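You operate a simulated robot arm through the tools that you are given. There is no shell and no other tool. Be economical: measure what you need, move in short steps, check, and stop when the job is done.

You run a simulated robot arm. Do the job below in one go: nothing can be reset, and whatever is moved stays where it is left.

Task
Run the extruder down and lock it off with the red padlock.
Fine: Speed to 1, then STOP, then heat off, then the extruder switch off.
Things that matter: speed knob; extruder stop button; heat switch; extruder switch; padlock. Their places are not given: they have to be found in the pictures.

The check looks at the end state, three seconds after you hand in, the way a careful person would. Anything else that was tipped, shoved, dropped, spilled or broken makes it a failure.

Robot
A 7-joint arm with a two-finger parallel gripper, fixed in place. Base frame: the origin is at the foot of the arm, x ahead of it, y to its left, z up. Units: mm, rad, N and s.
With the tool pointing down near the work surface it reaches from about 240 to 680 mm from the base axis. Its first joint turns from -1.152 to 1.152 rad. Payload 2.4 kg.
Tool frame: the origin (TCP) lies between the finger pads and is the grasp point; the fingertips stand 30 mm ahead of it; z points along the fingers, y is the line along which they close. The gripper opens to 94 mm. The fingers are 28 mm wide and 10 mm thick; the gripper's body (50 by 96 mm) begins 55 mm behind the TCP.
Orientation is told as [roll, pitch, yaw] about the base's x, y, z axes, in that order, counted from this pose: with the fingers straight down and closing along the base's y, the tool's x points along the base's -x, its y along +y and its z along -z.

Tools
- The arm moves only by the tool servo_tool. Its argument "commands" is a list of rows, each an object of numbers (a shift or turn left out is 0, a gripper value left out holds the last): "dx", "dy", "dz": the shift along the base's x, y, z in units of 30 mm (1.0 is 30 mm); "rx", "ry", "rz": the turn, a rotation vector about the base's x, y, z in units of 8 degrees (1.0 is 8 degrees); "hand": the opening in per cent of the stroke, from 0 (shut) to 100 (fully open). In form: [{"dx": .., "dy": .., "dz": .., "rx": .., "ry": .., "rz": .., "hand": ..}, ...]. A call has 1 to 8 rows; each row shifts and turns the commanded pose from where the row before left it. A call with a number of a shift or a turn outside -1 to 1 is refused whole. A row lasts 0.2 s, in which the tool goes at most 50 mm and 0.15 rad; a call with a longer step from one row to the next is refused whole, and so is a gripper value outside its range. Where a pose cannot be reached the arm comes as near as it can. A force on the tool above 90 N (or 10 N above the force at the start of the call, whichever is more), or a blocked arm, ends the call early, and 0.2 s more pass. The fingers move at their own pace (about 153 mm/s each) and stop on an object; they squeeze with about 36 N. The grip force told is the motor's: it shows also when the fingers shut on nothing. Time passes only in rows, and 0.2 s behind the last, so rows that do not move let the fingers close. It gives the time, the measured TCP pose, the force on the tool (base axes), the opening and the grip force at its end, in the units of the frame above (readings bear some noise).
- Cameras (640 x 400 px; columns grow to the right, rows downward): "scene" is fixed at [19.5, 470.2, 1458.1]; the picture's right is [-0.85, -0.53, 0.00], its down [-0.28, 0.45, -0.85] and it looks along [0.45, -0.72, -0.53] (base axes); focal length 360 px, centre (320, 200). "wrist" rides on the gripper at [-37, 0, -58] in the tool frame; the picture's right is [0.00, -1.00, 0.00], its down [0.97, 0.00, -0.24] and it looks along [0.24, 0.00, 0.97] (tool axes); focal length 218 px, centre (320, 200).
- grab_frame(camera): a new picture of that camera. The clock stands still meanwhile.
- locate(camera, pixels): for up to 12 pixels [column, row] of the newest picture of that camera ("zoom" is the newest enlarged one), the place [x, y, z] in the base frame of the surface seen there, good to about 2 mm, but the place of the scene camera against the robot may be out by one fixed shift of up to 18 mm in any direction. The clock stands still meanwhile.
- close_up(camera, box): a new picture of the part [left, top, right, bottom] of that camera's present view, enlarged. The clock stands still meanwhile.
- job_done(): hands the job in; it is judged then, once.

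Go step by step. Measure first, check grasps and placings, and put right what went wrong. The budget is 80 turns and 38 pictures, counting those below and the enlarged ones. Unless the task says otherwise, let go and move clear before handing in, and close with one line.

The tools are called after ">>>" as name(argument=value, ...) on one line, values as JSON. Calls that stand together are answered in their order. servo_tool: Moves the arm, as the interface text tells. Its arguments: {"type":"object","properties":{"commands":{"type":"array","items":{"type":"object","properties":{"dx":{"type":"number"},"dy":{"type":"number"},"dz":{"type":"number"},"rx":{"type":"number"},"ry":{"type":"number"},"rz":{"type":"number"},"hand":{"type":"number"}}}}},"required":["commands"]} The other tools are called the same way: grab_frame (camera) takes a picture; locate (camera, pixels) gives the place of the surface under pixels of a picture; close_up (camera, box) takes an enlarged picture of a part of a camera's view; job_done () hands the job in.

At the start:

```text
time_s: 0.0
tcp_pos: [428.3, -117.6, 1102.5]
tcp_rot: [-0.001, 0.0, 0.002]
ft_force: [0.1, -0.5, -0.2]
width: 94.2
grip_force: 0.0
```

scene: 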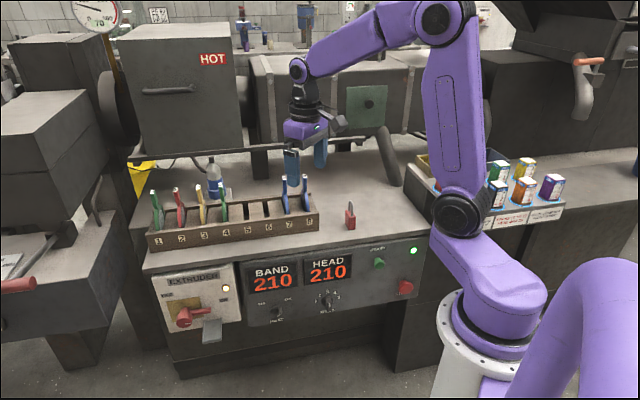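
wrist: 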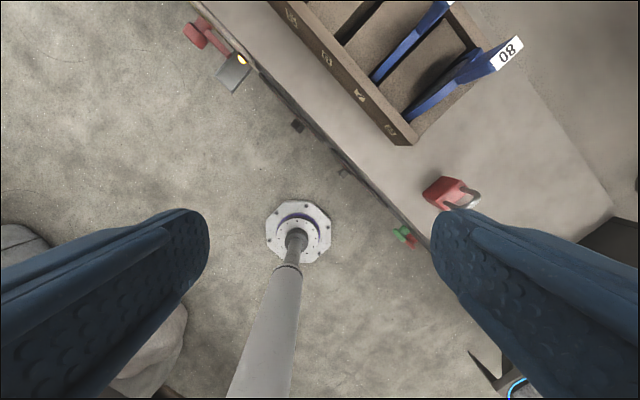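

The scene shows the control panel (extruder switch about (190,315), knobs at (275,312) and (327,300), green/red buttons at (378,262)/(405,288)) and a red padlock at (350,215). I'll take enlarged views first.

>>> close_up(camera="scene", box=[240, 230, 440, 355])

>>> close_up(camera="scene", box=[140, 255, 260, 355])

>>> locate(camera="scene", pixels=[[350, 215], [350, 205], [276, 312], [327, 300], [378, 262], [404, 288], [183, 318], [211, 330], [200, 300], [255, 300], [420, 245], [250, 320]])

```text
3.20 times, centred on (340, 292) of scene
```

zoom: 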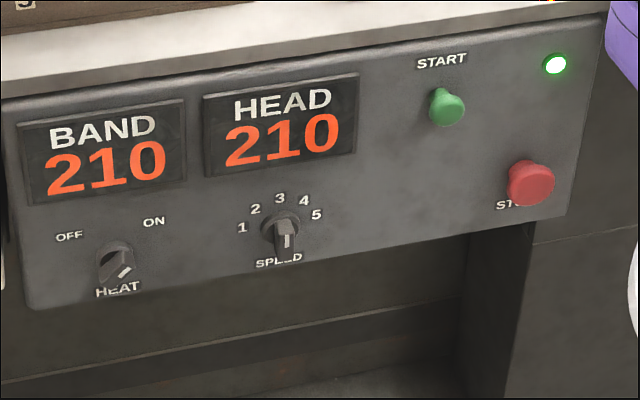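

```text
4.00 times, centred on (200, 305) of scene
```

zoom: 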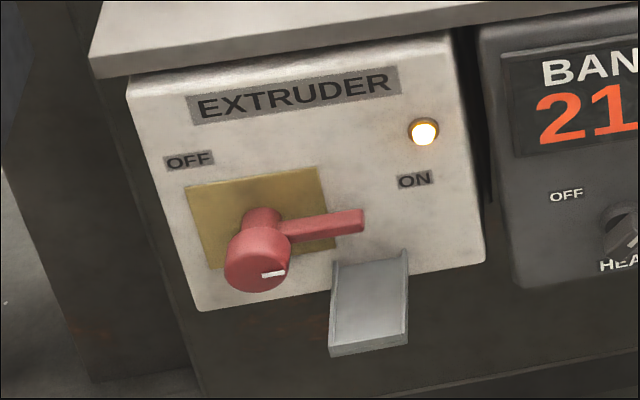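

```text
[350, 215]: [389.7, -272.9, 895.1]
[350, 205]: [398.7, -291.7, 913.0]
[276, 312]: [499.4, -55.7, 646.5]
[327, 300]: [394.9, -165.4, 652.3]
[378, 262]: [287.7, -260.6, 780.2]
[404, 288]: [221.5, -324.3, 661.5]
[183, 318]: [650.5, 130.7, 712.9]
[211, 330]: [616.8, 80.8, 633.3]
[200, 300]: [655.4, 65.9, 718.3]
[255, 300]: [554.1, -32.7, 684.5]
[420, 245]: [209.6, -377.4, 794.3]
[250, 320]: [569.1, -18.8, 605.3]
```

The zooms show SPEED pointing to about 3..5 (to check), HEAT pointing up-right (ON), the extruder handle pointing right toward ON, and a grey tray beside it. I'll measure more finely in zooms.

>>> close_up(camera="scene", box=[165, 290, 229, 346])

>>> locate(camera="zoom", pixels=[[150, 200], [500, 120], [350, 350], [350, 160], [180, 250], [230, 250], [320, 160], [470, 270], [450, 400], [350, 285], [500, 260], [430, 330]])

>>> close_up(camera="scene", box=[334, 190, 366, 240])

>>> locate(camera="zoom", pixels=[[320, 200]])

```text
7.14 times, centred on (197, 318) of scene
```

zoom: 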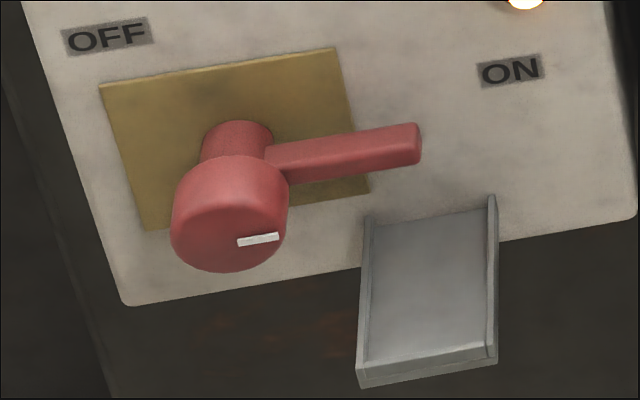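

```text
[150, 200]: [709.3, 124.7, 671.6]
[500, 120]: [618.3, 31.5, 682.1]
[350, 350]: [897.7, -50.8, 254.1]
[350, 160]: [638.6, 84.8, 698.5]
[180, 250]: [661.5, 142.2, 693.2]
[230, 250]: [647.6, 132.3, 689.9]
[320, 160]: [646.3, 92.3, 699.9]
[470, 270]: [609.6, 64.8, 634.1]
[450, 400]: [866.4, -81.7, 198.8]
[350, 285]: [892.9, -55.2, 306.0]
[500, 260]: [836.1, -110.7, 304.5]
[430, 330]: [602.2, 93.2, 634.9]
```

```text
8.00 times, centred on (350, 215) of scene
```

zoom: 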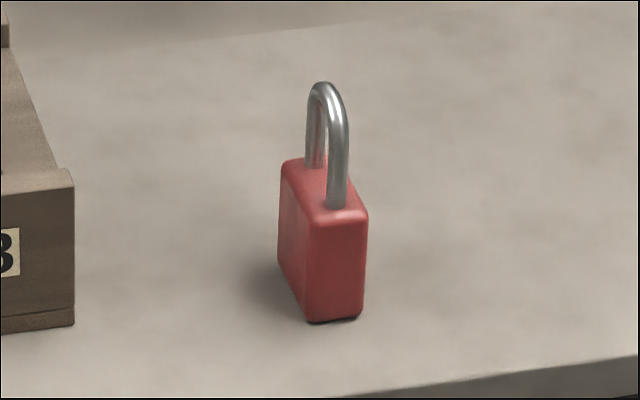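

```text
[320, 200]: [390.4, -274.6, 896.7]
```

The tray at z≈634 is where the padlock can stand once the handle is off. I'll check the arm's own geometry and more panel points, using the wrist camera to find the scene camera's shift.

>>> locate(camera="wrist", pixels=[[298, 230], [275, 370], [442, 193], [470, 207], [401, 235], [415, 243], [200, 35], [235, 65], [428, 245], [400, 143], [243, 58], [250, 20]])

>>> locate(camera="scene", pixels=[[490, 330], [470, 370], [590, 300], [570, 360], [500, 270], [462, 215], [450, 100], [437, 20], [432, 229], [319, 238], [146, 262], [226, 288]])

>>> close_up(camera="wrist", box=[360, 160, 500, 260])

>>> locate(camera="zoom", pixels=[[185, 300], [215, 340], [340, 100], [400, 200], [320, 190], [450, 180]])

```text
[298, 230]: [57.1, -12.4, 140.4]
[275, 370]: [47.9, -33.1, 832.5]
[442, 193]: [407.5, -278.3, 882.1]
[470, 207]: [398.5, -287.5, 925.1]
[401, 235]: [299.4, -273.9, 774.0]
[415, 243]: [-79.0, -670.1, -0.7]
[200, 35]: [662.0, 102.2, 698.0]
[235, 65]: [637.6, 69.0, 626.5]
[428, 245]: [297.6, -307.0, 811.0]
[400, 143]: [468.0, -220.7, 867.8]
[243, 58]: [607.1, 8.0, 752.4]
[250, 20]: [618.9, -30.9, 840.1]
```

```text
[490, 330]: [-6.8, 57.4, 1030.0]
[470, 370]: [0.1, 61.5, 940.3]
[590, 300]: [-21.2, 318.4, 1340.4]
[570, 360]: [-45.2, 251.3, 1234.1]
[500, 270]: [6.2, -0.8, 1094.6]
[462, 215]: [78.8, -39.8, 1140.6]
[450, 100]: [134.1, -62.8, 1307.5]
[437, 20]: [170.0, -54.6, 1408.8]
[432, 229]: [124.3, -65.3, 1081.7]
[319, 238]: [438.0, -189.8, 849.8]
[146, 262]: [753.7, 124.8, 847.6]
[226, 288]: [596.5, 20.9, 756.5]
```

```text
4.00 times, centred on (430, 210) of wrist
```

zoom: 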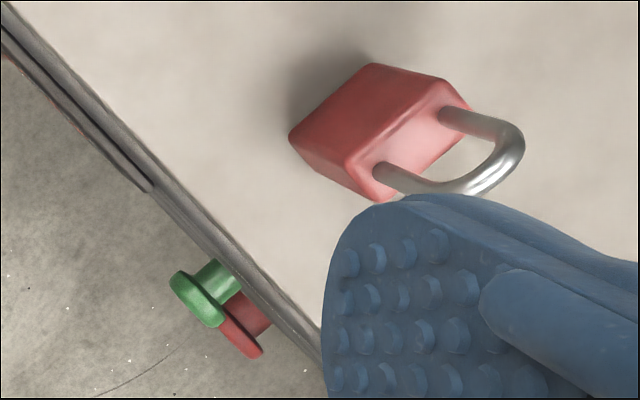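

```text
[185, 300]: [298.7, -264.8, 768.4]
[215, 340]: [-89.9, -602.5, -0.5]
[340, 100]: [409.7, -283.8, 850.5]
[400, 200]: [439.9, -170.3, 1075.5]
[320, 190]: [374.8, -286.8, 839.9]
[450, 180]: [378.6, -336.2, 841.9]
```

Bench top reads z≈848 in scene against 840 on the wrist, so the scene camera is shifted; I'll rely on the wrist camera. The panel runs along (1,1) with its outward normal (-1,1), so I turn the tool -45° yaw and move in front of it, then tilt.

>>> servo_tool(commands=[{"rz": -0.9375, "dx": -0.5, "dy": 0.2, "dz": -0.5, "hand": 100}, {"rz": -0.9375, "dx": -0.5, "dy": 0.2, "dz": -0.5}, {"rz": -0.9375, "dx": -0.5, "dy": 0.2, "dz": -0.5}, {"rz": -0.9375, "dx": -0.5, "dy": 0.2, "dz": -0.5}, {"rz": -0.9375, "dx": -0.5, "dy": 0.2, "dz": -0.5}, {"rz": -0.9375, "dx": -0.5, "dy": 0.2, "dz": -0.5}])

>>> servo_tool(commands=[{"rx": -0.663, "ry": -0.663, "dz": -0.5}, {"rx": -0.663, "ry": -0.663, "dz": -0.5}, {"rx": -0.663, "ry": -0.663, "dz": -0.5}, {"rx": -0.663, "ry": -0.663, "dz": -0.5}])

>>> grab_frame(camera="wrist")

```text
time_s: 1.4
tcp_pos: [337.8, -82.0, 1011.1]
tcp_rot: [-0.002, 0.001, -0.79]
ft_force: [0.5, -0.3, -0.4]
width: 94.1
grip_force: 0.0
```

```text
time_s: 2.4
tcp_pos: [338.4, -82.3, 953.2]
tcp_rot: [0.0, -0.524, -0.783]
ft_force: [-0.3, -0.1, 0.0]
width: 93.9
grip_force: 0.2
```

```text
30 pictures are left
```

wrist: 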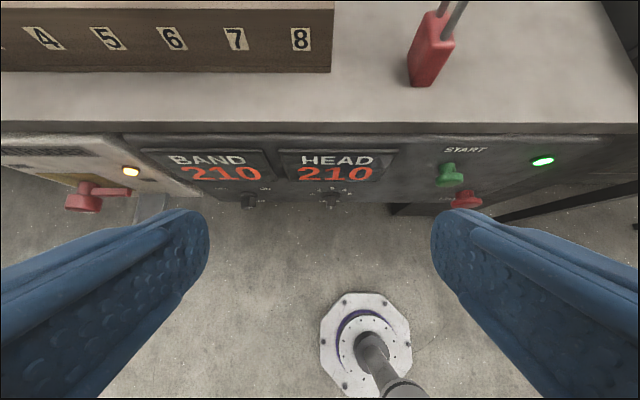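

The panel is square in view: START (450,175), STOP (467,200), knobs at (250,200) and (332,195). I'll lower, tilt a bit more and look again.

>>> servo_tool(commands=[{"rx": -0.663, "ry": -0.663, "dz": -0.8, "dx": -0.25, "dy": 0.25}, {"rx": -0.663, "ry": -0.663, "dz": -0.8, "dx": -0.25, "dy": 0.25}, {"dz": -0.9, "dx": -0.25, "dy": 0.25}, {"dz": -0.9, "dx": -0.25, "dy": 0.25}, {"dz": -0.9}])

>>> grab_frame(camera="wrist")

```text
time_s: 3.6
tcp_pos: [356.3, -4.6, 879.9]
tcp_rot: [-0.006, -0.784, -0.781]
ft_force: [-0.2, 1.1, -0.7]
width: 94.2
grip_force: 0.1
out of reach, approached as far as the arm can: row 2, 3, 4, 5
```

```text
29 pictures are left
```

wrist: 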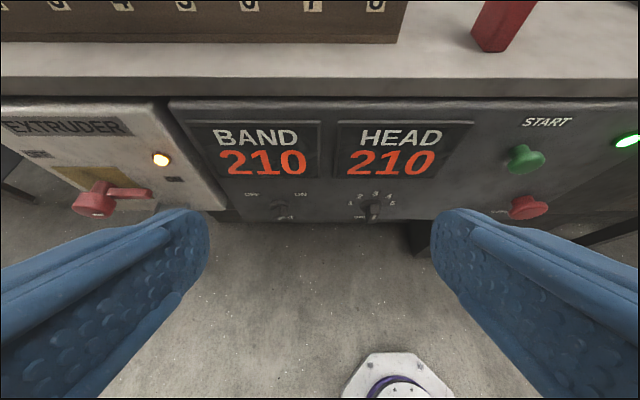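

The inner reach limit stopped me at (356,-5,880), but the view is good. I'll zoom and measure all controls with the wrist camera.

>>> close_up(camera="wrist", box=[235, 165, 415, 235])

>>> locate(camera="wrist", pixels=[[524, 158], [530, 208], [375, 207], [284, 207], [95, 203], [145, 192], [560, 180], [320, 200], [190, 190], [160, 159], [636, 141], [240, 99]])

```text
3.56 times, centred on (325, 200) of wrist
```

zoom: 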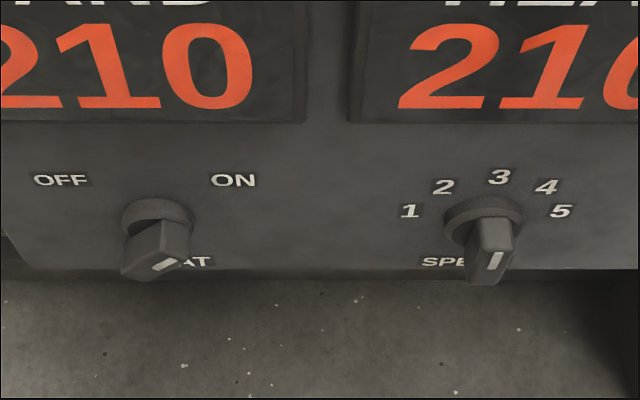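

```text
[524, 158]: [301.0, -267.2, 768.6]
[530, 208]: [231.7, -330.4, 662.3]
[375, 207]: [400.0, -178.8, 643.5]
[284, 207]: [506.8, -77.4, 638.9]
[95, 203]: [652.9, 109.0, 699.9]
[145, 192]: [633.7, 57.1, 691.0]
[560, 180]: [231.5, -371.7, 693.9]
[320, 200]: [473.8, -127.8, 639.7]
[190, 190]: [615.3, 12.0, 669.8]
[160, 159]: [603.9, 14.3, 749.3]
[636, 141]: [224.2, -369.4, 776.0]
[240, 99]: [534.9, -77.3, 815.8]
```

The zoom shows HEAT pointing to ON and SPEED at 3; the panel face is the plane (x−y)/√2≈426. I'll measure the knob bars exactly on this zoom.

>>> locate(camera="zoom", pixels=[[487, 225], [510, 225], [490, 240], [507, 240], [475, 280], [503, 280], [494, 262], [450, 215], [520, 215], [410, 211], [560, 211], [498, 176]])

>>> locate(camera="zoom", pixels=[[130, 245], [160, 225], [188, 225], [125, 272], [150, 278], [185, 255], [165, 264], [124, 215], [190, 215], [60, 180], [233, 180], [300, 260]])

```text
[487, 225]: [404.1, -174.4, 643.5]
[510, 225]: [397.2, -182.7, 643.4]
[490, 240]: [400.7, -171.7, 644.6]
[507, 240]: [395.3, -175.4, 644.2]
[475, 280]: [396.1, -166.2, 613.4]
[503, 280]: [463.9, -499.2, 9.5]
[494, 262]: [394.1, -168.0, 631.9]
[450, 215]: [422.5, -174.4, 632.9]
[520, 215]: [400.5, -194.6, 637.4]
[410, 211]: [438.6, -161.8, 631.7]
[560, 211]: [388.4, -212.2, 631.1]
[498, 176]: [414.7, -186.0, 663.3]
```

```text
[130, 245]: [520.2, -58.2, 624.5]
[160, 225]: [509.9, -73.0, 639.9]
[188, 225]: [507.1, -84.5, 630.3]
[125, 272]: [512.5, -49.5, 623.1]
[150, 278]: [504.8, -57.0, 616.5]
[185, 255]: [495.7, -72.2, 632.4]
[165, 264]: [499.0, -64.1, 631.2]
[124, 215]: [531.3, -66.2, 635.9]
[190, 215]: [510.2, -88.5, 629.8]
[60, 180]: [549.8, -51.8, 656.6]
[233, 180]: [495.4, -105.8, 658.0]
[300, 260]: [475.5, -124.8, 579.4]
```

Speed knob: centre s≈160 along panel, z≈629, bar 10 wide, front at d≈397.5. I'll shut the fingers and go beside the right of its bar in stages, checking whether the arm tracks.

>>> servo_tool(commands=[{"dz": -0.87, "dx": -0.083, "dy": -0.58, "hand": 0}, {"dz": -0.87, "dx": -0.083, "dy": -0.58}, {"dz": -0.87, "dx": -0.083, "dy": -0.58}, {"dz": -0.87, "dx": -0.083, "dy": -0.58}])

```text
time_s: 4.6
tcp_pos: [409.5, -18.6, 817.0]
tcp_rot: [-0.011, -0.783, -0.779]
ft_force: [0.0, 0.6, 0.7]
width: 0.0
grip_force: 33.0
out of reach, approached as far as the arm can: row 1, 2, 3, 4
```

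At 45° tilt the arm cannot come in this close. I'll reduce the tilt to about 29° and see where it settles.

>>> servo_tool(commands=[{"rx": 0.707, "ry": 0.707}, {"rx": 0.707, "ry": 0.707}, {}])

```text
time_s: 5.4
tcp_pos: [411.2, -17.9, 817.6]
tcp_rot: [0.0, -0.504, -0.786]
ft_force: [0.3, 0.0, 1.0]
width: 0.0
grip_force: 33.0
```

Calls start from the measured pose. Now moving to the hover point right of the speed bar.

>>> servo_tool(commands=[{"dx": -0.373, "dy": -0.744, "dz": -0.728}, {"dx": -0.373, "dy": -0.744, "dz": -0.728}, {"dx": -0.373, "dy": -0.744, "dz": -0.728}, {"dx": -0.373, "dy": -0.744, "dz": -0.728}, {"dx": -0.373, "dy": -0.744, "dz": -0.728}, {"dx": -0.373, "dy": -0.744, "dz": -0.728}])

>>> grab_frame(camera="wrist")

```text
time_s: 6.8
tcp_pos: [449.1, -110.2, 716.3]
tcp_rot: [-0.011, -0.502, -0.782]
ft_force: [0.2, 0.1, -0.2]
width: 0.0
grip_force: 32.9
out of reach, approached as far as the arm can: row 2, 3, 4, 5, 6
```

```text
27 pictures are left
```

wrist: 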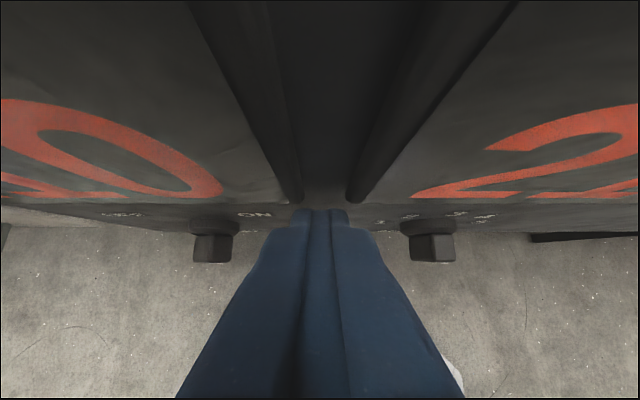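

The reach limit is from the wrist tilt, so I'll reduce the tilt to about 12° while backing off, then test the hover position.

>>> servo_tool(commands=[{"rx": 0.75, "ry": 0.75, "dx": -0.5, "dy": 0.5}, {"rx": 0.75, "ry": 0.75, "dx": -0.3, "dy": 0.3}, {"dx": -0.9, "dy": -0.5}, {"dx": -0.9, "dy": -0.6}, {"dx": -0.7, "dy": -0.8, "dz": -0.6}, {"dy": -0.9, "dz": -0.6}])

```text
time_s: 8.2
tcp_pos: [398.4, -142.7, 693.2]
tcp_rot: [-0.021, -0.163, -0.747]
ft_force: [-8.3, 7.5, -0.3]
width: 0.2
grip_force: 33.1
out of reach, approached as far as the arm can: row 3, 4, 5, 6
stopped in row 6: the force on the tool passed its limit (the readings are from after the stop); the commanded pose is now the measured one
```

A contact of about 11 N pushing outward was felt at d≈383. I'll look before moving.

>>> grab_frame(camera="scene")

>>> grab_frame(camera="wrist")

```text
26 pictures are left
```

scene: 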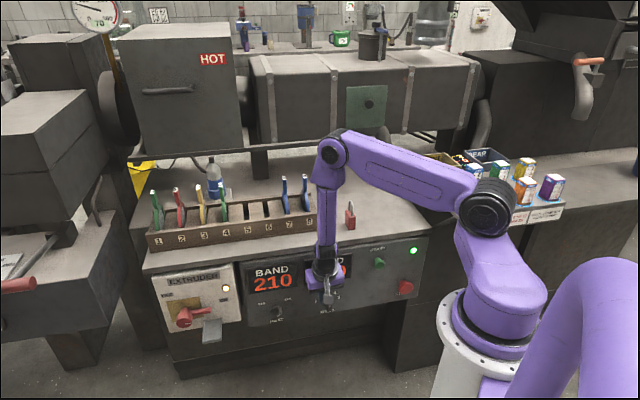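

```text
25 pictures are left
```

wrist: 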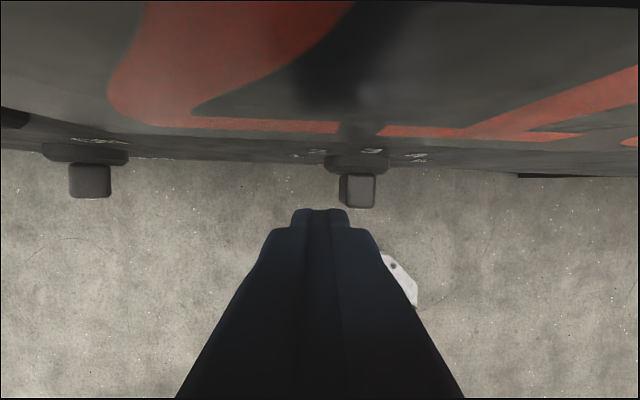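

The scene shows the elbow at (332,150), shoulder at (487,207) and forearm hanging down to (327,265) in front of the bench edge. I'll measure the arm's shape to understand its limits.

>>> locate(camera="scene", pixels=[[332, 150], [487, 207], [327, 210], [326, 250], [322, 283], [500, 290], [400, 175], [350, 160], [328, 295], [330, 180], [316, 262], [341, 270]])

>>> close_up(camera="scene", box=[280, 120, 400, 320])

```text
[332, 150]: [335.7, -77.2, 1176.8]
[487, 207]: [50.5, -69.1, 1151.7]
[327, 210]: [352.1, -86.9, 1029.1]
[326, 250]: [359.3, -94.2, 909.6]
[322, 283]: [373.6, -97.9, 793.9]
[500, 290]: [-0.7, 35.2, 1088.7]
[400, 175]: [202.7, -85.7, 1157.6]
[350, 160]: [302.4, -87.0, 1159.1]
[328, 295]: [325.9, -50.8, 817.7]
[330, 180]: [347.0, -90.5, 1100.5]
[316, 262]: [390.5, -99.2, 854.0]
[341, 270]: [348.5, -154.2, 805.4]
```

```text
2.00 times, centred on (340, 220) of scene
```

zoom: 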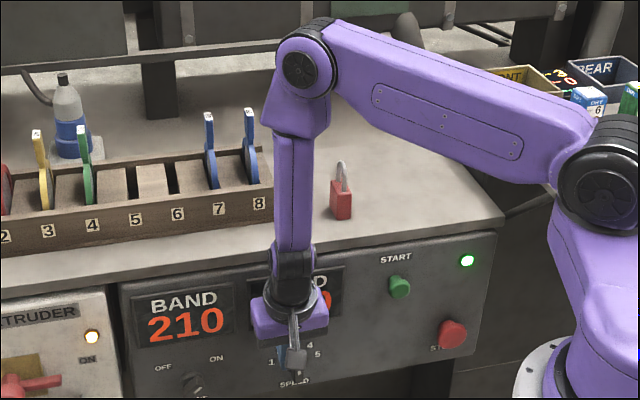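

The arm plane looks skewed (shoulder at azimuth ≈-60°, probably joint 1 near its limit), which explains the poor reach. I'll back off, rise and straighten, then try unwinding by yawing the other way.

>>> servo_tool(commands=[{"dx": -0.4, "dy": 0.4}, {"dx": -0.4, "dy": 0.4, "dz": 0.5}, {"dz": 1, "rx": 0.35, "ry": 0.35}, {"dz": 1, "rx": 0.35, "ry": 0.35}, {"dz": 1}, {"dz": 1}, {"dz": 1}, {"dz": 1}])

>>> servo_tool(commands=[{"rz": 1, "dz": 0.6}, {"rz": 1, "dz": 0.6}, {"rz": 1, "dz": 0.6}, {"rz": 1}, {"rz": 1}, {"rz": 1}, {"rz": 1}, {"rz": 1}])

>>> servo_tool(commands=[{"rz": 1}, {"rz": 1}, {"rz": 1}, {"rz": 1}, {"rz": 1}, {"rz": 1}, {"rz": 1}, {"rz": 1}])

```text
time_s: 10.0
tcp_pos: [392.5, -117.4, 887.1]
tcp_rot: [-0.014, -0.03, -0.746]
ft_force: [0.3, -0.4, 0.1]
width: 0.0
grip_force: 32.8
out of reach, approached as far as the arm can: row 1, 2, 6
```

```text
time_s: 11.8
tcp_pos: [392.1, -119.5, 938.7]
tcp_rot: [-0.015, -0.031, 0.371]
ft_force: [0.8, -0.4, 0.2]
width: 0.0
grip_force: 32.4
```

```text
time_s: 13.6
tcp_pos: [392.8, -119.6, 937.5]
tcp_rot: [-0.015, -0.029, 1.487]
ft_force: [-0.1, 0.5, -0.3]
width: 0.1
grip_force: 32.9
```

Yaw travels freely to +85°. I'll go on to +135°, which has the same closing line with the camera facing away from the panel, and see the arm's shape.

>>> servo_tool(commands=[{"rz": 1}, {"rz": 1}, {"rz": 1}, {"rz": 1}, {"rz": 1}, {"rz": 1}, {"rz": 0.22}])

>>> grab_frame(camera="scene")

```text
time_s: 15.2
tcp_pos: [391.8, -119.7, 939.0]
tcp_rot: [-0.014, -0.029, 2.355]
ft_force: [-0.7, 0.3, -0.4]
width: 0.0
grip_force: 33.2
```

```text
23 pictures are left
```

scene: 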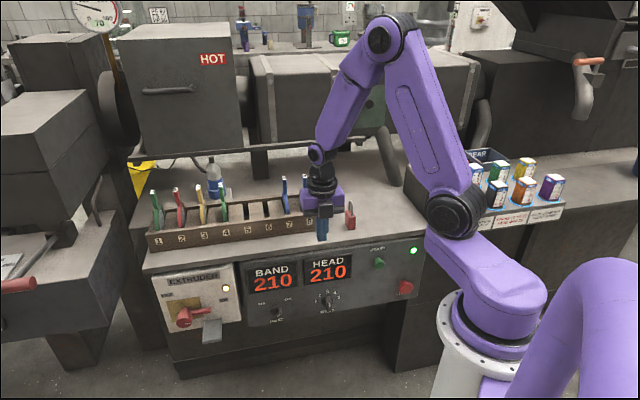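

Now the elbow is high and the arm relaxed, with the camera on the robot side. I'll tilt to about 15° toward the panel and descend to the hover point beside the speed bar.

>>> servo_tool(commands=[{"dx": -0.3, "dy": -0.1, "dz": -0.95, "rx": -0.369, "ry": -0.369}, {"dx": -0.3, "dy": -0.1, "dz": -0.95, "rx": -0.369, "ry": -0.369}, {"dx": -0.3, "dy": -0.2, "dz": -0.95, "rx": -0.369, "ry": -0.369}, {"dx": -0.3, "dy": -0.2, "dz": -0.95, "rx": -0.369, "ry": -0.369}, {"dx": -0.2, "dy": -0.2, "dz": -0.95}, {"dy": -0.2, "dz": -0.95}, {"dy": -0.2, "dz": -0.95}, {"dz": -0.95}])

>>> grab_frame(camera="wrist")

```text
time_s: 17.0
tcp_pos: [356.2, -157.0, 737.5]
tcp_rot: [-0.014, 0.261, 2.353]
ft_force: [-1.1, 0.5, -0.2]
width: 0.2
grip_force: 33.1
out of reach, approached as far as the arm can: row 2, 3, 4
```

```text
22 pictures are left
```

wrist: 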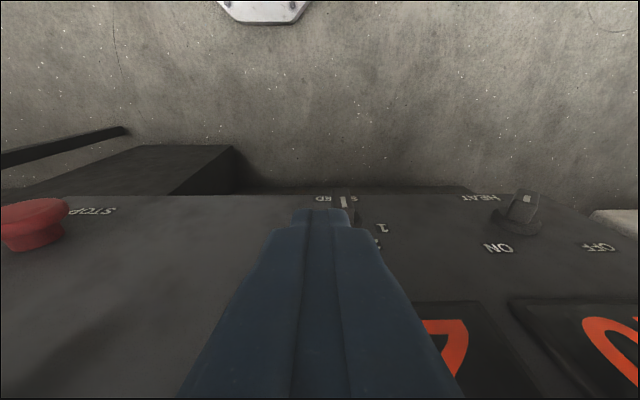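

Tracking is good now; the speed bar shows at (343,205) just right of the fingers. I'll drop to beside the bar's right side and move in toward the panel.

>>> servo_tool(commands=[{"dx": -0.26, "dz": -0.8}, {"dz": -0.8}, {"dz": -0.7}, {}])

```text
time_s: 17.8
tcp_pos: [345.9, -152.8, 674.2]
tcp_rot: [-0.013, 0.269, 2.362]
ft_force: [-22.2, 17.9, 26.0]
width: 0.0
grip_force: 33.6
stopped in row 4: the force on the tool passed its limit (the readings are from after the stop); the commanded pose is now the measured one
```

An unexpected contact (force out from panel and up, ~38 N) stopped me at z=674. I'll look from both cameras.

>>> close_up(camera="scene", box=[260, 200, 420, 320])

>>> grab_frame(camera="wrist")

```text
3.33 times, centred on (340, 260) of scene
```

zoom: 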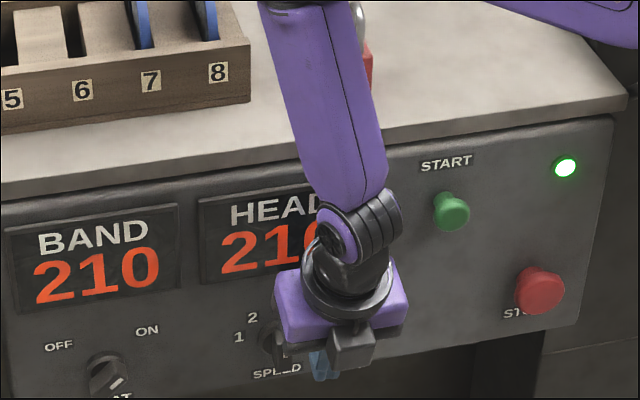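

```text
20 pictures are left
```

wrist: 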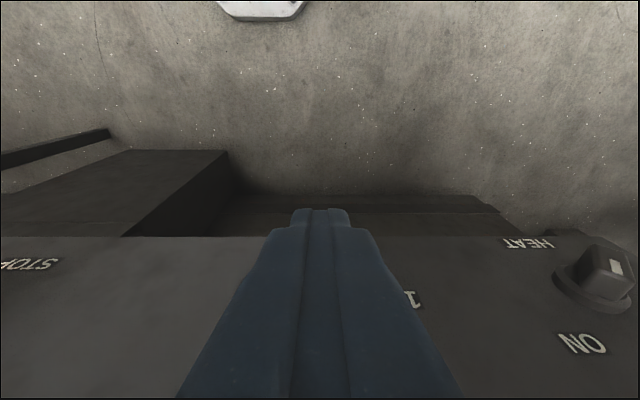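

Nothing obviously touches the fingers in the view. I'll retreat a few mm up and out and read the force.

>>> servo_tool(commands=[{"dz": 0.3}, {}])

```text
time_s: 18.4
tcp_pos: [348.8, -154.7, 683.0]
tcp_rot: [-0.018, 0.272, 2.358]
ft_force: [-0.1, -0.4, -0.9]
width: 0.0
grip_force: 32.9
```

The force vanished. I suspect the forearm leans on the bench edge, so I'll measure forearm points in the last zoom.

>>> locate(camera="zoom", pixels=[[310, 60], [330, 140], [345, 190], [340, 240], [340, 290], [280, 310], [400, 300], [350, 350], [322, 370], [375, 60], [384, 150], [398, 220]])

```text
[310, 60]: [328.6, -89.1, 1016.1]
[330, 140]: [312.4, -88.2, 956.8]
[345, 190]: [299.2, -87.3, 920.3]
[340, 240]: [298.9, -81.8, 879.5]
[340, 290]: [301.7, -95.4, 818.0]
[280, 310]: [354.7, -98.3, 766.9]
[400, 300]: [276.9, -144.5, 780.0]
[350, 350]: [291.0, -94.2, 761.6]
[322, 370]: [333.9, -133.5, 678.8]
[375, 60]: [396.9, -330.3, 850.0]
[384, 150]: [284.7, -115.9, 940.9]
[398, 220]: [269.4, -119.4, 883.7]
```

No visible contact partner; the forearm clears the edge by tens of mm. I'll test gently: move 15 mm toward the panel and then down in small steps.

>>> servo_tool(commands=[{"dx": 0.35, "dy": -0.35}, {"dz": -0.15}, {"dz": -0.15}])

```text
time_s: 18.8
tcp_pos: [347.1, -156.1, 683.3]
tcp_rot: [-0.003, 0.261, 2.374]
ft_force: [-25.0, 19.4, 34.8]
width: 0.0
grip_force: 33.3
stopped in row 1: the force on the tool passed its limit (the readings are from after the stop); the commanded pose is now the measured one
```

Moving toward the panel was blocked at d≈356 as well. I'll look closely at the fingertip region from the scene camera while it's pressed.

>>> close_up(camera="scene", box=[300, 265, 372, 320])

>>> locate(camera="zoom", pixels=[[320, 370], [330, 300], [300, 330], [260, 250], [220, 250], [200, 250], [280, 350], [180, 330], [370, 250], [330, 350]])

```text
7.27 times, centred on (336, 292) of scene
```

zoom: 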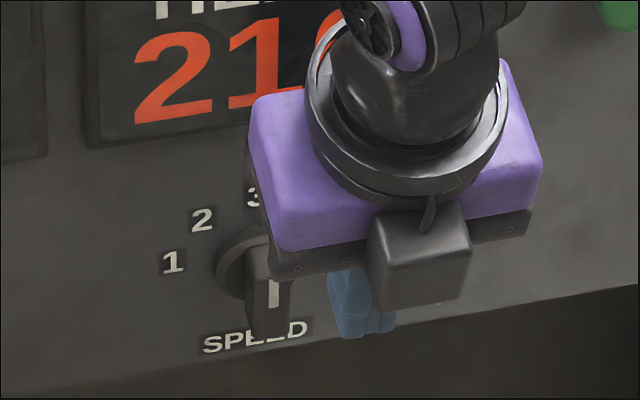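

```text
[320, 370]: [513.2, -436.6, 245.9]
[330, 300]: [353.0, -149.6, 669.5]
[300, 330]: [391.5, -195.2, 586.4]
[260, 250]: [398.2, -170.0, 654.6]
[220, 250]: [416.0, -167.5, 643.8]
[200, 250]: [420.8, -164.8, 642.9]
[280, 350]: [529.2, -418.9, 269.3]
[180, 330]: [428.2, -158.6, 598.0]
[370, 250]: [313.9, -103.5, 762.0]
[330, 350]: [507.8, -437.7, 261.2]
```

The fingers are clear of everything (bar at (268,290), fingers at (350,300)). I'll check the rest of the arm in the full scene.

>>> grab_frame(camera="scene")

>>> locate(camera="scene", pixels=[[332, 150], [350, 100], [400, 130], [450, 180], [460, 215], [490, 260], [340, 200], [345, 240], [410, 90], [380, 60], [440, 120], [520, 290]])

```text
18 pictures are left
```

scene: 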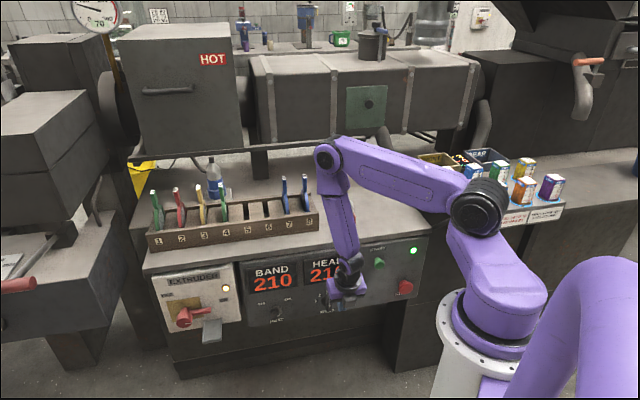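

```text
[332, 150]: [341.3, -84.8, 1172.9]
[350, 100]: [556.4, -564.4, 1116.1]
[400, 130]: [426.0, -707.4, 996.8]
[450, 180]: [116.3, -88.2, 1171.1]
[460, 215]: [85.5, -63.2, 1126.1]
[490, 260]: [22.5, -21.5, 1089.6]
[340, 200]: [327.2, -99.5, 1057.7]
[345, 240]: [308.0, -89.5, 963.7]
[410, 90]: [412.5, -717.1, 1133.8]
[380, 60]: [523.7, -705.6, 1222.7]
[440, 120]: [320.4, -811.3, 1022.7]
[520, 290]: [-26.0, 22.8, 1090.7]
```

The arm shows no clear contact, but the push direction (45° out and up) fits a wrist/forearm part against the bench edge. I'll back off, tilt the tool more (to ~35°) so the wrist stands further out, and retry.

>>> servo_tool(commands=[{"dx": -0.1, "dy": 0.1, "dz": 0.4}, {"rx": -0.59, "ry": -0.59, "dx": -0.2, "dy": 0.2}, {"rx": -0.59, "ry": -0.59, "dx": -0.2, "dy": 0.2}, {"rx": -0.59, "ry": -0.59}, {}])

>>> servo_tool(commands=[{"dz": -0.3}, {"dz": -0.3}, {"dz": -0.3}])

```text
time_s: 20.0
tcp_pos: [332.6, -142.5, 694.1]
tcp_rot: [0.002, 0.61, 2.374]
ft_force: [0.4, 1.2, 0.4]
width: 0.0
grip_force: 33.1
```

```text
time_s: 20.8
tcp_pos: [332.3, -142.5, 669.0]
tcp_rot: [0.001, 0.61, 2.374]
ft_force: [-0.6, 0.1, -0.1]
width: 0.0
grip_force: 33.0
```

That worked: θ≈35° reaches z=669 with no contact. I'll go to z≈659 and step in toward the panel beside the bar.

>>> servo_tool(commands=[{"dz": -0.35}, {"dx": 0.35, "dy": -0.3}, {"dx": 0.35, "dy": -0.35}, {"dx": 0.35, "dy": -0.35}, {"dx": 0.1, "dy": -0.1}])

>>> grab_frame(camera="wrist")

```text
time_s: 22.0
tcp_pos: [366.7, -175.1, 658.0]
tcp_rot: [0.002, 0.61, 2.374]
ft_force: [0.3, 0.8, 0.6]
width: 0.0
grip_force: 33.0
```

```text
17 pictures are left
```

wrist: 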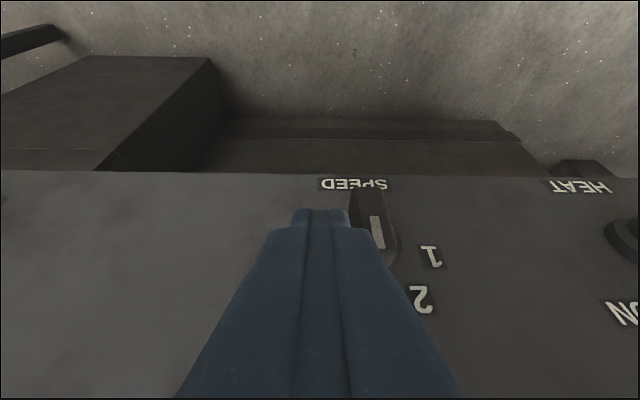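

The fingertip is at s≈135 right next to the bar (350–385,190–265). Now pushing the top of the bar toward "1" along an arc.

>>> servo_tool(commands=[{"dz": 0.13}, {"dx": 0.19, "dy": 0.19}, {"dx": 0.12, "dy": 0.12}, {"dx": 0.12, "dy": 0.12}, {"dx": 0.08, "dy": 0.08, "dz": -0.03}, {"dx": 0.05, "dy": 0.05, "dz": -0.04}, {}])

>>> grab_frame(camera="wrist")

```text
time_s: 23.6
tcp_pos: [383.5, -159.1, 661.5]
tcp_rot: [0.006, 0.613, 2.372]
ft_force: [-24.6, 6.0, 72.4]
width: 0.0
grip_force: 33.1
```

```text
16 pictures are left
```

wrist: 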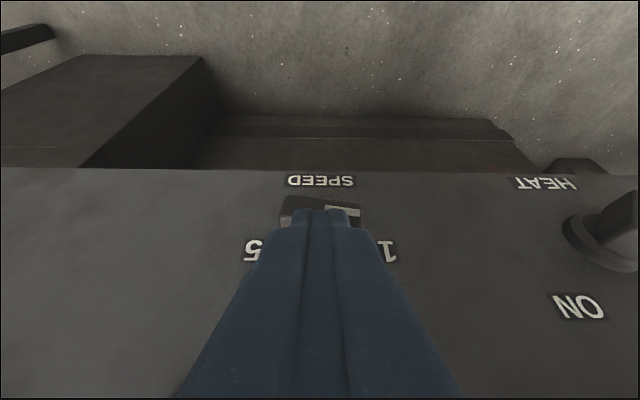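

The bar is now horizontal, its white mark toward "1", and the force says it sits on its stop. I'll lift off, back out and check.

>>> servo_tool(commands=[{"dz": 0.4}, {"dx": -0.5, "dy": 0.5, "dz": 0.4}, {"dx": -0.5, "dy": 0.5}, {"dx": -0.5, "dy": -0.1}])

>>> close_up(camera="wrist", box=[270, 130, 470, 280])

```text
time_s: 24.6
tcp_pos: [339.7, -128.2, 682.7]
tcp_rot: [0.002, 0.609, 2.373]
ft_force: [-0.6, 0.9, -0.4]
width: 0.1
grip_force: 33.1
```

```text
2.67 times, centred on (370, 205) of wrist
```

zoom: 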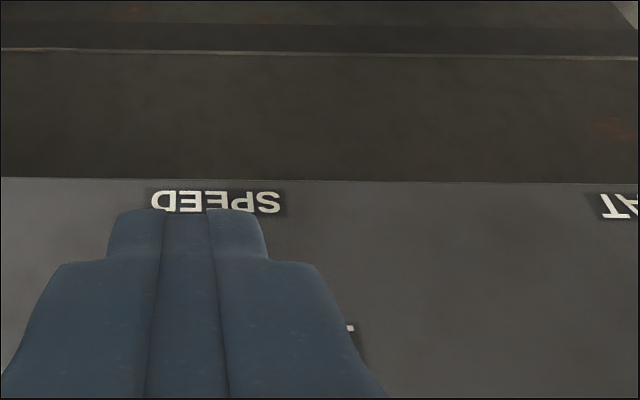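

The fingers hide the knob; I'll view it from the STOP side. Moving along the panel to the STOP button (s≈-70, z≈660).

>>> servo_tool(commands=[{"dx": -0.648, "dy": -0.648}, {"dx": -0.648, "dy": -0.648}, {"dx": -0.648, "dy": -0.648}, {"dx": -0.648, "dy": -0.648}, {"dx": -0.648, "dy": -0.648}, {"dx": -0.648, "dy": -0.648}, {"dx": -0.648, "dy": -0.648}, {"dx": -0.648, "dy": -0.648}])

>>> grab_frame(camera="wrist")

```text
time_s: 26.4
tcp_pos: [207.4, -216.5, 682.7]
tcp_rot: [0.004, 0.611, 2.374]
ft_force: [-0.1, 0.0, 0.0]
width: 0.2
grip_force: 32.9
out of reach, approached as far as the arm can: row 6, 7, 8
```

```text
14 pictures are left
```

wrist: 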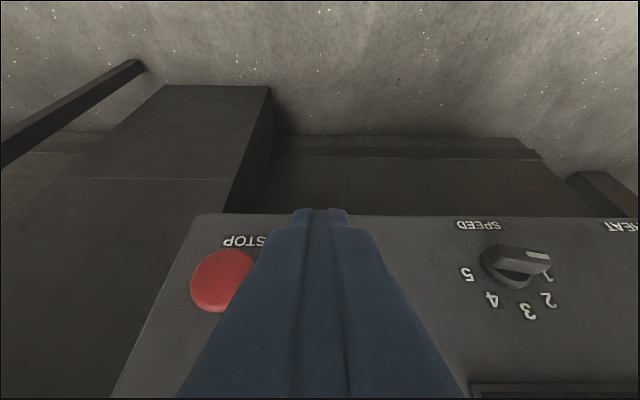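

SPEED now points at 1 (white mark at (540,258)). STOP is at (222,281); I'll measure it.

>>> locate(camera="wrist", pixels=[[220, 280], [200, 290], [240, 262], [225, 256], [210, 302], [515, 250], [545, 258]])

```text
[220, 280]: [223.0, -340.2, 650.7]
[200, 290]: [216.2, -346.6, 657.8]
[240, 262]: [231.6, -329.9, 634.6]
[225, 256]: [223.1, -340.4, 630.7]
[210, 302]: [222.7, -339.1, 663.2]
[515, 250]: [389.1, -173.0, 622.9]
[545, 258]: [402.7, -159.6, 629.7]
```

STOP face centre is s≈-80, z≈647, d≈398. Moving in front of it.

>>> servo_tool(commands=[{"dx": 0.1, "dy": -0.7}, {"dx": -0.1, "dy": -0.7}, {"dx": -0.33, "dy": -0.7, "dz": -0.3}, {"dx": -0.33, "dy": -0.7, "dz": -0.32}])

```text
time_s: 27.4
tcp_pos: [217.0, -221.9, 663.3]
tcp_rot: [0.004, 0.609, 2.373]
ft_force: [0.6, -0.1, 0.3]
width: 0.0
grip_force: 32.6
out of reach, approached as far as the arm can: row 1, 2, 3, 4
```

Joint 1 seems to limit here with the tool square to the panel. I'll yaw the tool by about -26° so the wrist stays more to the left while the tip points to STOP.

>>> servo_tool(commands=[{"rz": -0.8}, {"rz": -0.8, "dx": -0.1, "dy": -0.5}, {"rz": -0.8, "dx": -0.2, "dy": -0.6}, {"rz": -0.8, "dx": -0.2, "dy": -0.6}, {"dx": -0.2, "dy": -0.5}, {"dx": -0.2, "dy": -0.4}])

```text
time_s: 28.8
tcp_pos: [189.9, -299.0, 664.3]
tcp_rot: [0.002, 0.607, 1.927]
ft_force: [0.5, 0.2, -0.5]
width: 0.0
grip_force: 33.0
```

In place: the leading corner is at s≈-80, d≈376, z≈648. Now pressing straight in toward the panel.

>>> servo_tool(commands=[{"dx": 0.236, "dy": -0.236}, {"dx": 0.236, "dy": -0.236}, {"dx": 0.118, "dy": -0.118}, {"dx": 0.118, "dy": -0.118}])

```text
time_s: 29.8
tcp_pos: [209.7, -320.6, 663.6]
tcp_rot: [0.002, 0.608, 1.925]
ft_force: [-3.5, 1.2, -0.1]
width: 0.0
grip_force: 32.7
```

Light spring force of about 4 N: the button is going in. A little further.

>>> servo_tool(commands=[{"dx": 0.1, "dy": -0.1}, {"dx": 0.1, "dy": -0.1}, {}])

>>> grab_frame(camera="scene")

```text
time_s: 30.6
tcp_pos: [214.7, -325.7, 663.4]
tcp_rot: [0.005, 0.604, 1.928]
ft_force: [-12.8, 13.5, 4.1]
width: 0.3
grip_force: 33.4
```

```text
13 pictures are left
```

scene: 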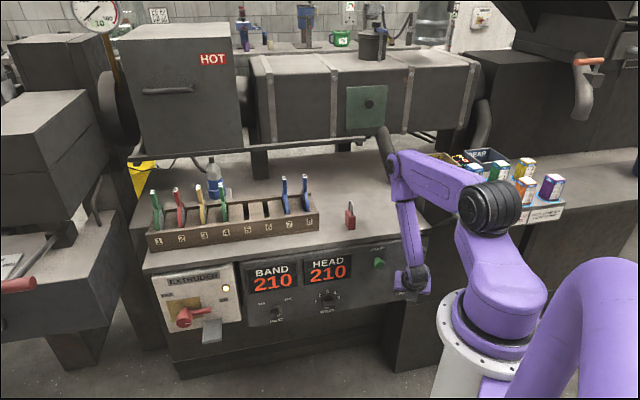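

The gauge fell from 70 to 10, so STOP has taken effect. I'll back out, then travel left along the panel to the HEAT knob, restoring the yaw.

>>> servo_tool(commands=[{"dx": -0.5, "dy": 0.5}, {"dx": -0.55, "dy": 0.55}, {"dx": 0.6, "dy": 0.6, "rz": 0.8}, {"dx": 0.8, "dy": 0.8, "rz": 0.8}, {"dx": 0.9, "dy": 0.85, "rz": 0.8}, {"dx": 0.9, "dy": 0.85, "rz": 0.8}])

>>> servo_tool(commands=[{"dx": 0.95, "dy": 0.9}, {"dx": 0.95, "dy": 0.9}, {"dx": 0.95, "dy": 0.9}, {"dx": 0.95, "dy": 0.9}, {"dx": 0.95, "dy": 0.9}, {"dx": 0.95, "dy": 0.9}])

```text
time_s: 32.0
tcp_pos: [281.0, -201.9, 664.5]
tcp_rot: [0.002, 0.61, 2.373]
ft_force: [0.7, 0.5, 0.1]
width: 0.0
grip_force: 32.8
```

```text
time_s: 33.4
tcp_pos: [452.9, -38.3, 664.9]
tcp_rot: [0.003, 0.607, 2.373]
ft_force: [0.2, -0.7, 0.4]
width: 0.1
grip_force: 32.9
```

Now just right of HEAT (s≈293, d≈347). A look to confirm bar angle, the speed knob and STOP.

>>> grab_frame(camera="wrist")

>>> grab_frame(camera="scene")

```text
12 pictures are left
```

wrist: 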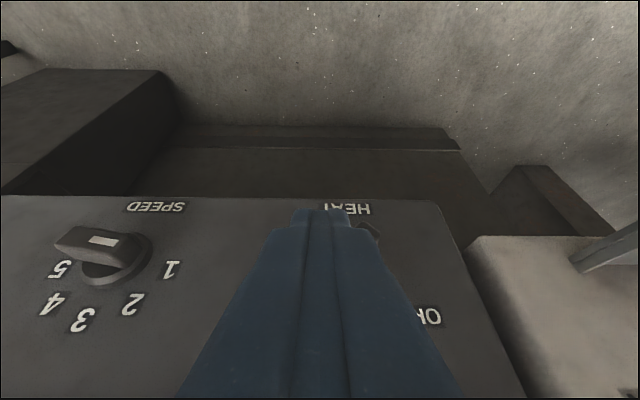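

```text
11 pictures are left
```

scene: 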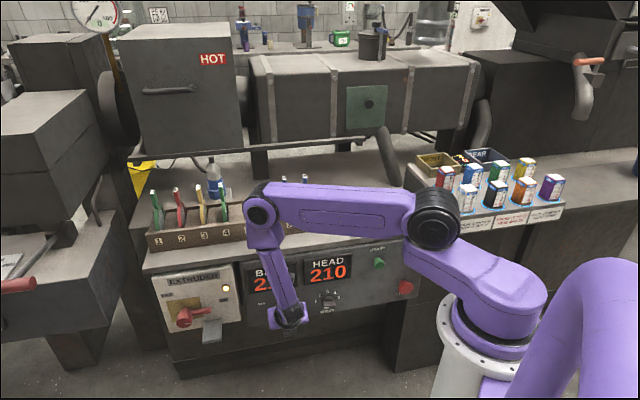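

Lamp off, gauge at 0: stopped. Next I place the finger left of and above the HEAT bar's lower-left end.

>>> servo_tool(commands=[{"dx": 0.518, "dy": 0.518}, {"dx": 0.518, "dy": 0.518}, {"dz": -0.26}, {"dx": 0.28, "dy": -0.28}, {"dx": 0.28, "dy": -0.28}, {"dx": 0.28, "dy": -0.28}])

>>> grab_frame(camera="wrist")

```text
time_s: 34.8
tcp_pos: [507.9, -34.2, 656.2]
tcp_rot: [0.001, 0.608, 2.375]
ft_force: [0.1, 0.9, 0.9]
width: 0.1
grip_force: 33.2
```

```text
10 pictures are left
```

wrist: 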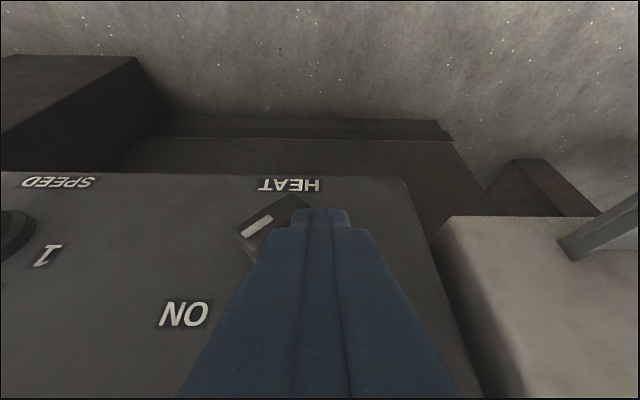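

The fingertip sits by the bar's lower-left end without force. Now pushing that end down and right to bring the bar upright.

>>> servo_tool(commands=[{"dx": -0.059, "dy": -0.059, "dz": -0.2}, {"dx": -0.059, "dy": -0.059, "dz": -0.17}, {"dx": -0.035, "dy": -0.035, "dz": -0.13}, {}])

>>> grab_frame(camera="wrist")

```text
time_s: 35.8
tcp_pos: [506.4, -37.7, 642.6]
tcp_rot: [-0.003, 0.615, 2.375]
ft_force: [9.7, 14.0, 13.0]
width: 0.2
grip_force: 33.1
```

```text
9 pictures are left
```

wrist: 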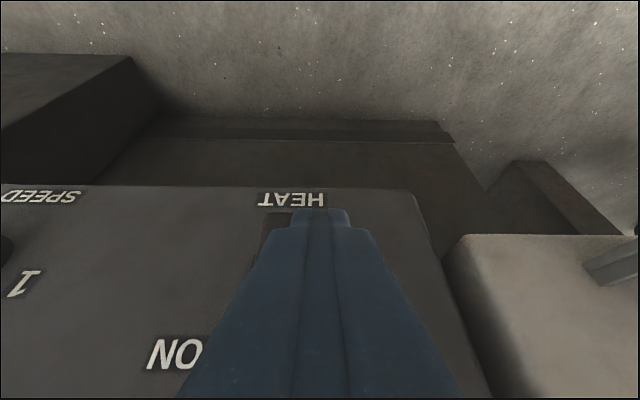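

The bar is upright. I'll go around to its right side and then push its top left toward OFF.

>>> servo_tool(commands=[{"dx": 0.14, "dy": 0.14}, {"dx": -0.42, "dy": 0.42, "dz": 0.27}, {"dx": -0.42, "dy": 0.42, "dz": 0.27}, {"dx": -0.58, "dy": -0.58}, {"dx": -0.58, "dy": -0.58}, {"dx": 0.42, "dy": -0.42}, {"dx": 0.42, "dy": -0.42}, {"dz": 0.1}])

>>> servo_tool(commands=[{"dx": 0.12, "dy": 0.12}, {"dx": 0.12, "dy": 0.12}, {"dx": 0.1, "dy": 0.1}, {"dx": 0.08, "dy": 0.08}, {}])

>>> grab_frame(camera="wrist")

```text
time_s: 37.6
tcp_pos: [473.0, -71.2, 659.2]
tcp_rot: [0.002, 0.608, 2.372]
ft_force: [-1.2, 1.1, -0.3]
width: 0.0
grip_force: 32.8
```

```text
time_s: 38.8
tcp_pos: [476.6, -65.6, 658.6]
tcp_rot: [0.02, 0.602, 2.357]
ft_force: [-47.3, -34.5, 40.3]
width: 0.0
grip_force: 33.2
```

```text
8 pictures are left
```

wrist: 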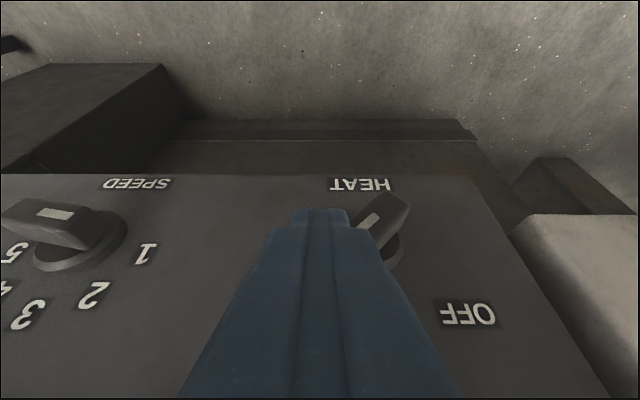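

The white mark (370,218) shows HEAT sprang back to ON: it must be carried past the middle. I'll go round again to the left side and push the lower end further right.

>>> servo_tool(commands=[{"dx": -0.12, "dy": -0.12}, {"dx": -0.47, "dy": 0.47, "dz": 0.2}, {"dx": -0.47, "dy": 0.47}, {"dx": 0.59, "dy": 0.59}, {"dx": 0.59, "dy": 0.59}, {"dz": -0.3}, {"dx": 0.4, "dy": -0.4}, {"dx": 0.4, "dy": -0.4}])

>>> servo_tool(commands=[{"dx": -0.07, "dy": -0.07, "dz": -0.25}, {"dx": -0.05, "dy": -0.05, "dz": -0.25}, {"dx": -0.05, "dy": -0.05, "dz": -0.25}, {"dx": -0.05, "dy": -0.05, "dz": -0.08}, {"dx": -0.07, "dy": -0.07}, {"dx": -0.07, "dy": -0.07}, {}])

>>> grab_frame(camera="wrist")

```text
time_s: 40.6
tcp_pos: [514.0, -20.9, 656.8]
tcp_rot: [0.001, 0.609, 2.374]
ft_force: [0.3, -0.4, 0.9]
width: 0.0
grip_force: 32.9
```

```text
time_s: 42.2
tcp_pos: [505.0, -28.5, 633.1]
tcp_rot: [-0.004, 0.611, 2.377]
ft_force: [29.0, 12.5, -24.6]
width: 0.1
grip_force: 32.6
```

```text
7 pictures are left
```

wrist: 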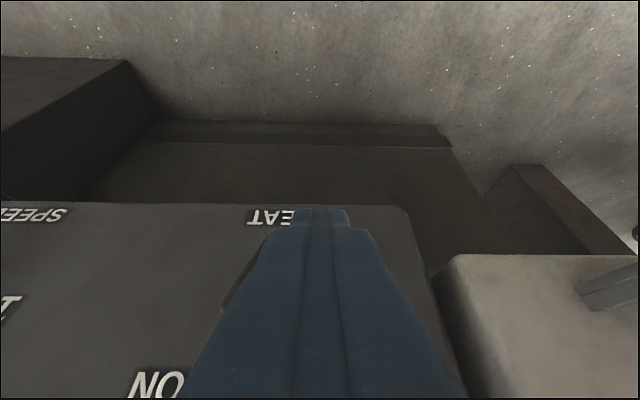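

The finger went down too far left (s≈349 start) and presses the wrong side. I'll lift back up and re-place it at s≈335 first.

>>> servo_tool(commands=[{"dx": 0.19, "dy": 0.19}, {"dz": 0.4}, {"dz": 0.43}, {"dx": -0.2, "dy": -0.2}, {}])

```text
time_s: 43.4
tcp_pos: [501.3, -32.6, 657.7]
tcp_rot: [0.0, 0.609, 2.374]
ft_force: [-0.4, 0.1, -0.2]
width: 0.0
grip_force: 33.2
```

Now at s≈331 above the bar's lower end, no force. Pushing down then further right.

>>> servo_tool(commands=[{"dx": -0.03, "dy": -0.03, "dz": -0.3}, {"dx": -0.03, "dy": -0.03, "dz": -0.27}, {"dx": -0.04, "dy": -0.04, "dz": -0.25}, {"dx": -0.08, "dy": -0.08}, {"dx": -0.08, "dy": -0.08}, {"dx": -0.08, "dy": -0.08}])

```text
time_s: 44.8
tcp_pos: [501.4, -32.4, 635.3]
tcp_rot: [-0.017, 0.619, 2.383]
ft_force: [26.0, 35.2, 9.9]
width: 0.0
grip_force: 32.9
```

It jams flush on the upright bar because the finger still reaches above its axis. I'll go about 10 mm lower and slightly out, then push right again.

>>> servo_tool(commands=[{"dz": -0.2, "dx": -0.03, "dy": 0.07}, {"dz": -0.2, "dx": -0.06, "dy": 0.03}, {"dx": -0.1, "dy": -0.1}, {"dx": -0.1, "dy": -0.1}, {"dx": -0.1, "dy": -0.1}, {"dx": -0.06, "dy": -0.06}])

```text
time_s: 46.2
tcp_pos: [477.9, -49.2, 619.3]
tcp_rot: [0.004, 0.607, 2.375]
ft_force: [2.3, 8.6, -12.9]
width: 0.0
grip_force: 32.9
```

It travelled through to s≈303, so the bar has flipped. I'll back straight out and look.

>>> servo_tool(commands=[{"dx": -0.5, "dy": 0.5, "dz": -0.1}, {"dx": -0.5, "dy": 0.5}, {"dx": 0.8, "dy": 0.8, "dz": 0.5}, {"dx": 0.8, "dy": 0.8, "dz": 0.5}, {"dx": 0.7, "dy": 0.7, "dz": 0.5}])

>>> grab_frame(camera="wrist")

```text
time_s: 47.4
tcp_pos: [518.3, 49.2, 661.7]
tcp_rot: [0.003, 0.61, 2.373]
ft_force: [-0.3, 0.5, 0.7]
width: 0.0
grip_force: 33.1
```

```text
6 pictures are left
```

wrist: 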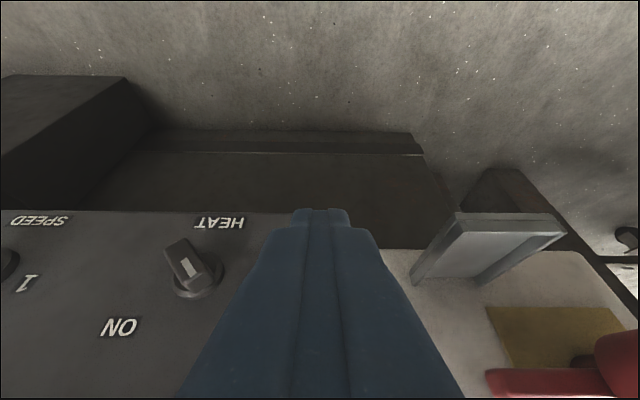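

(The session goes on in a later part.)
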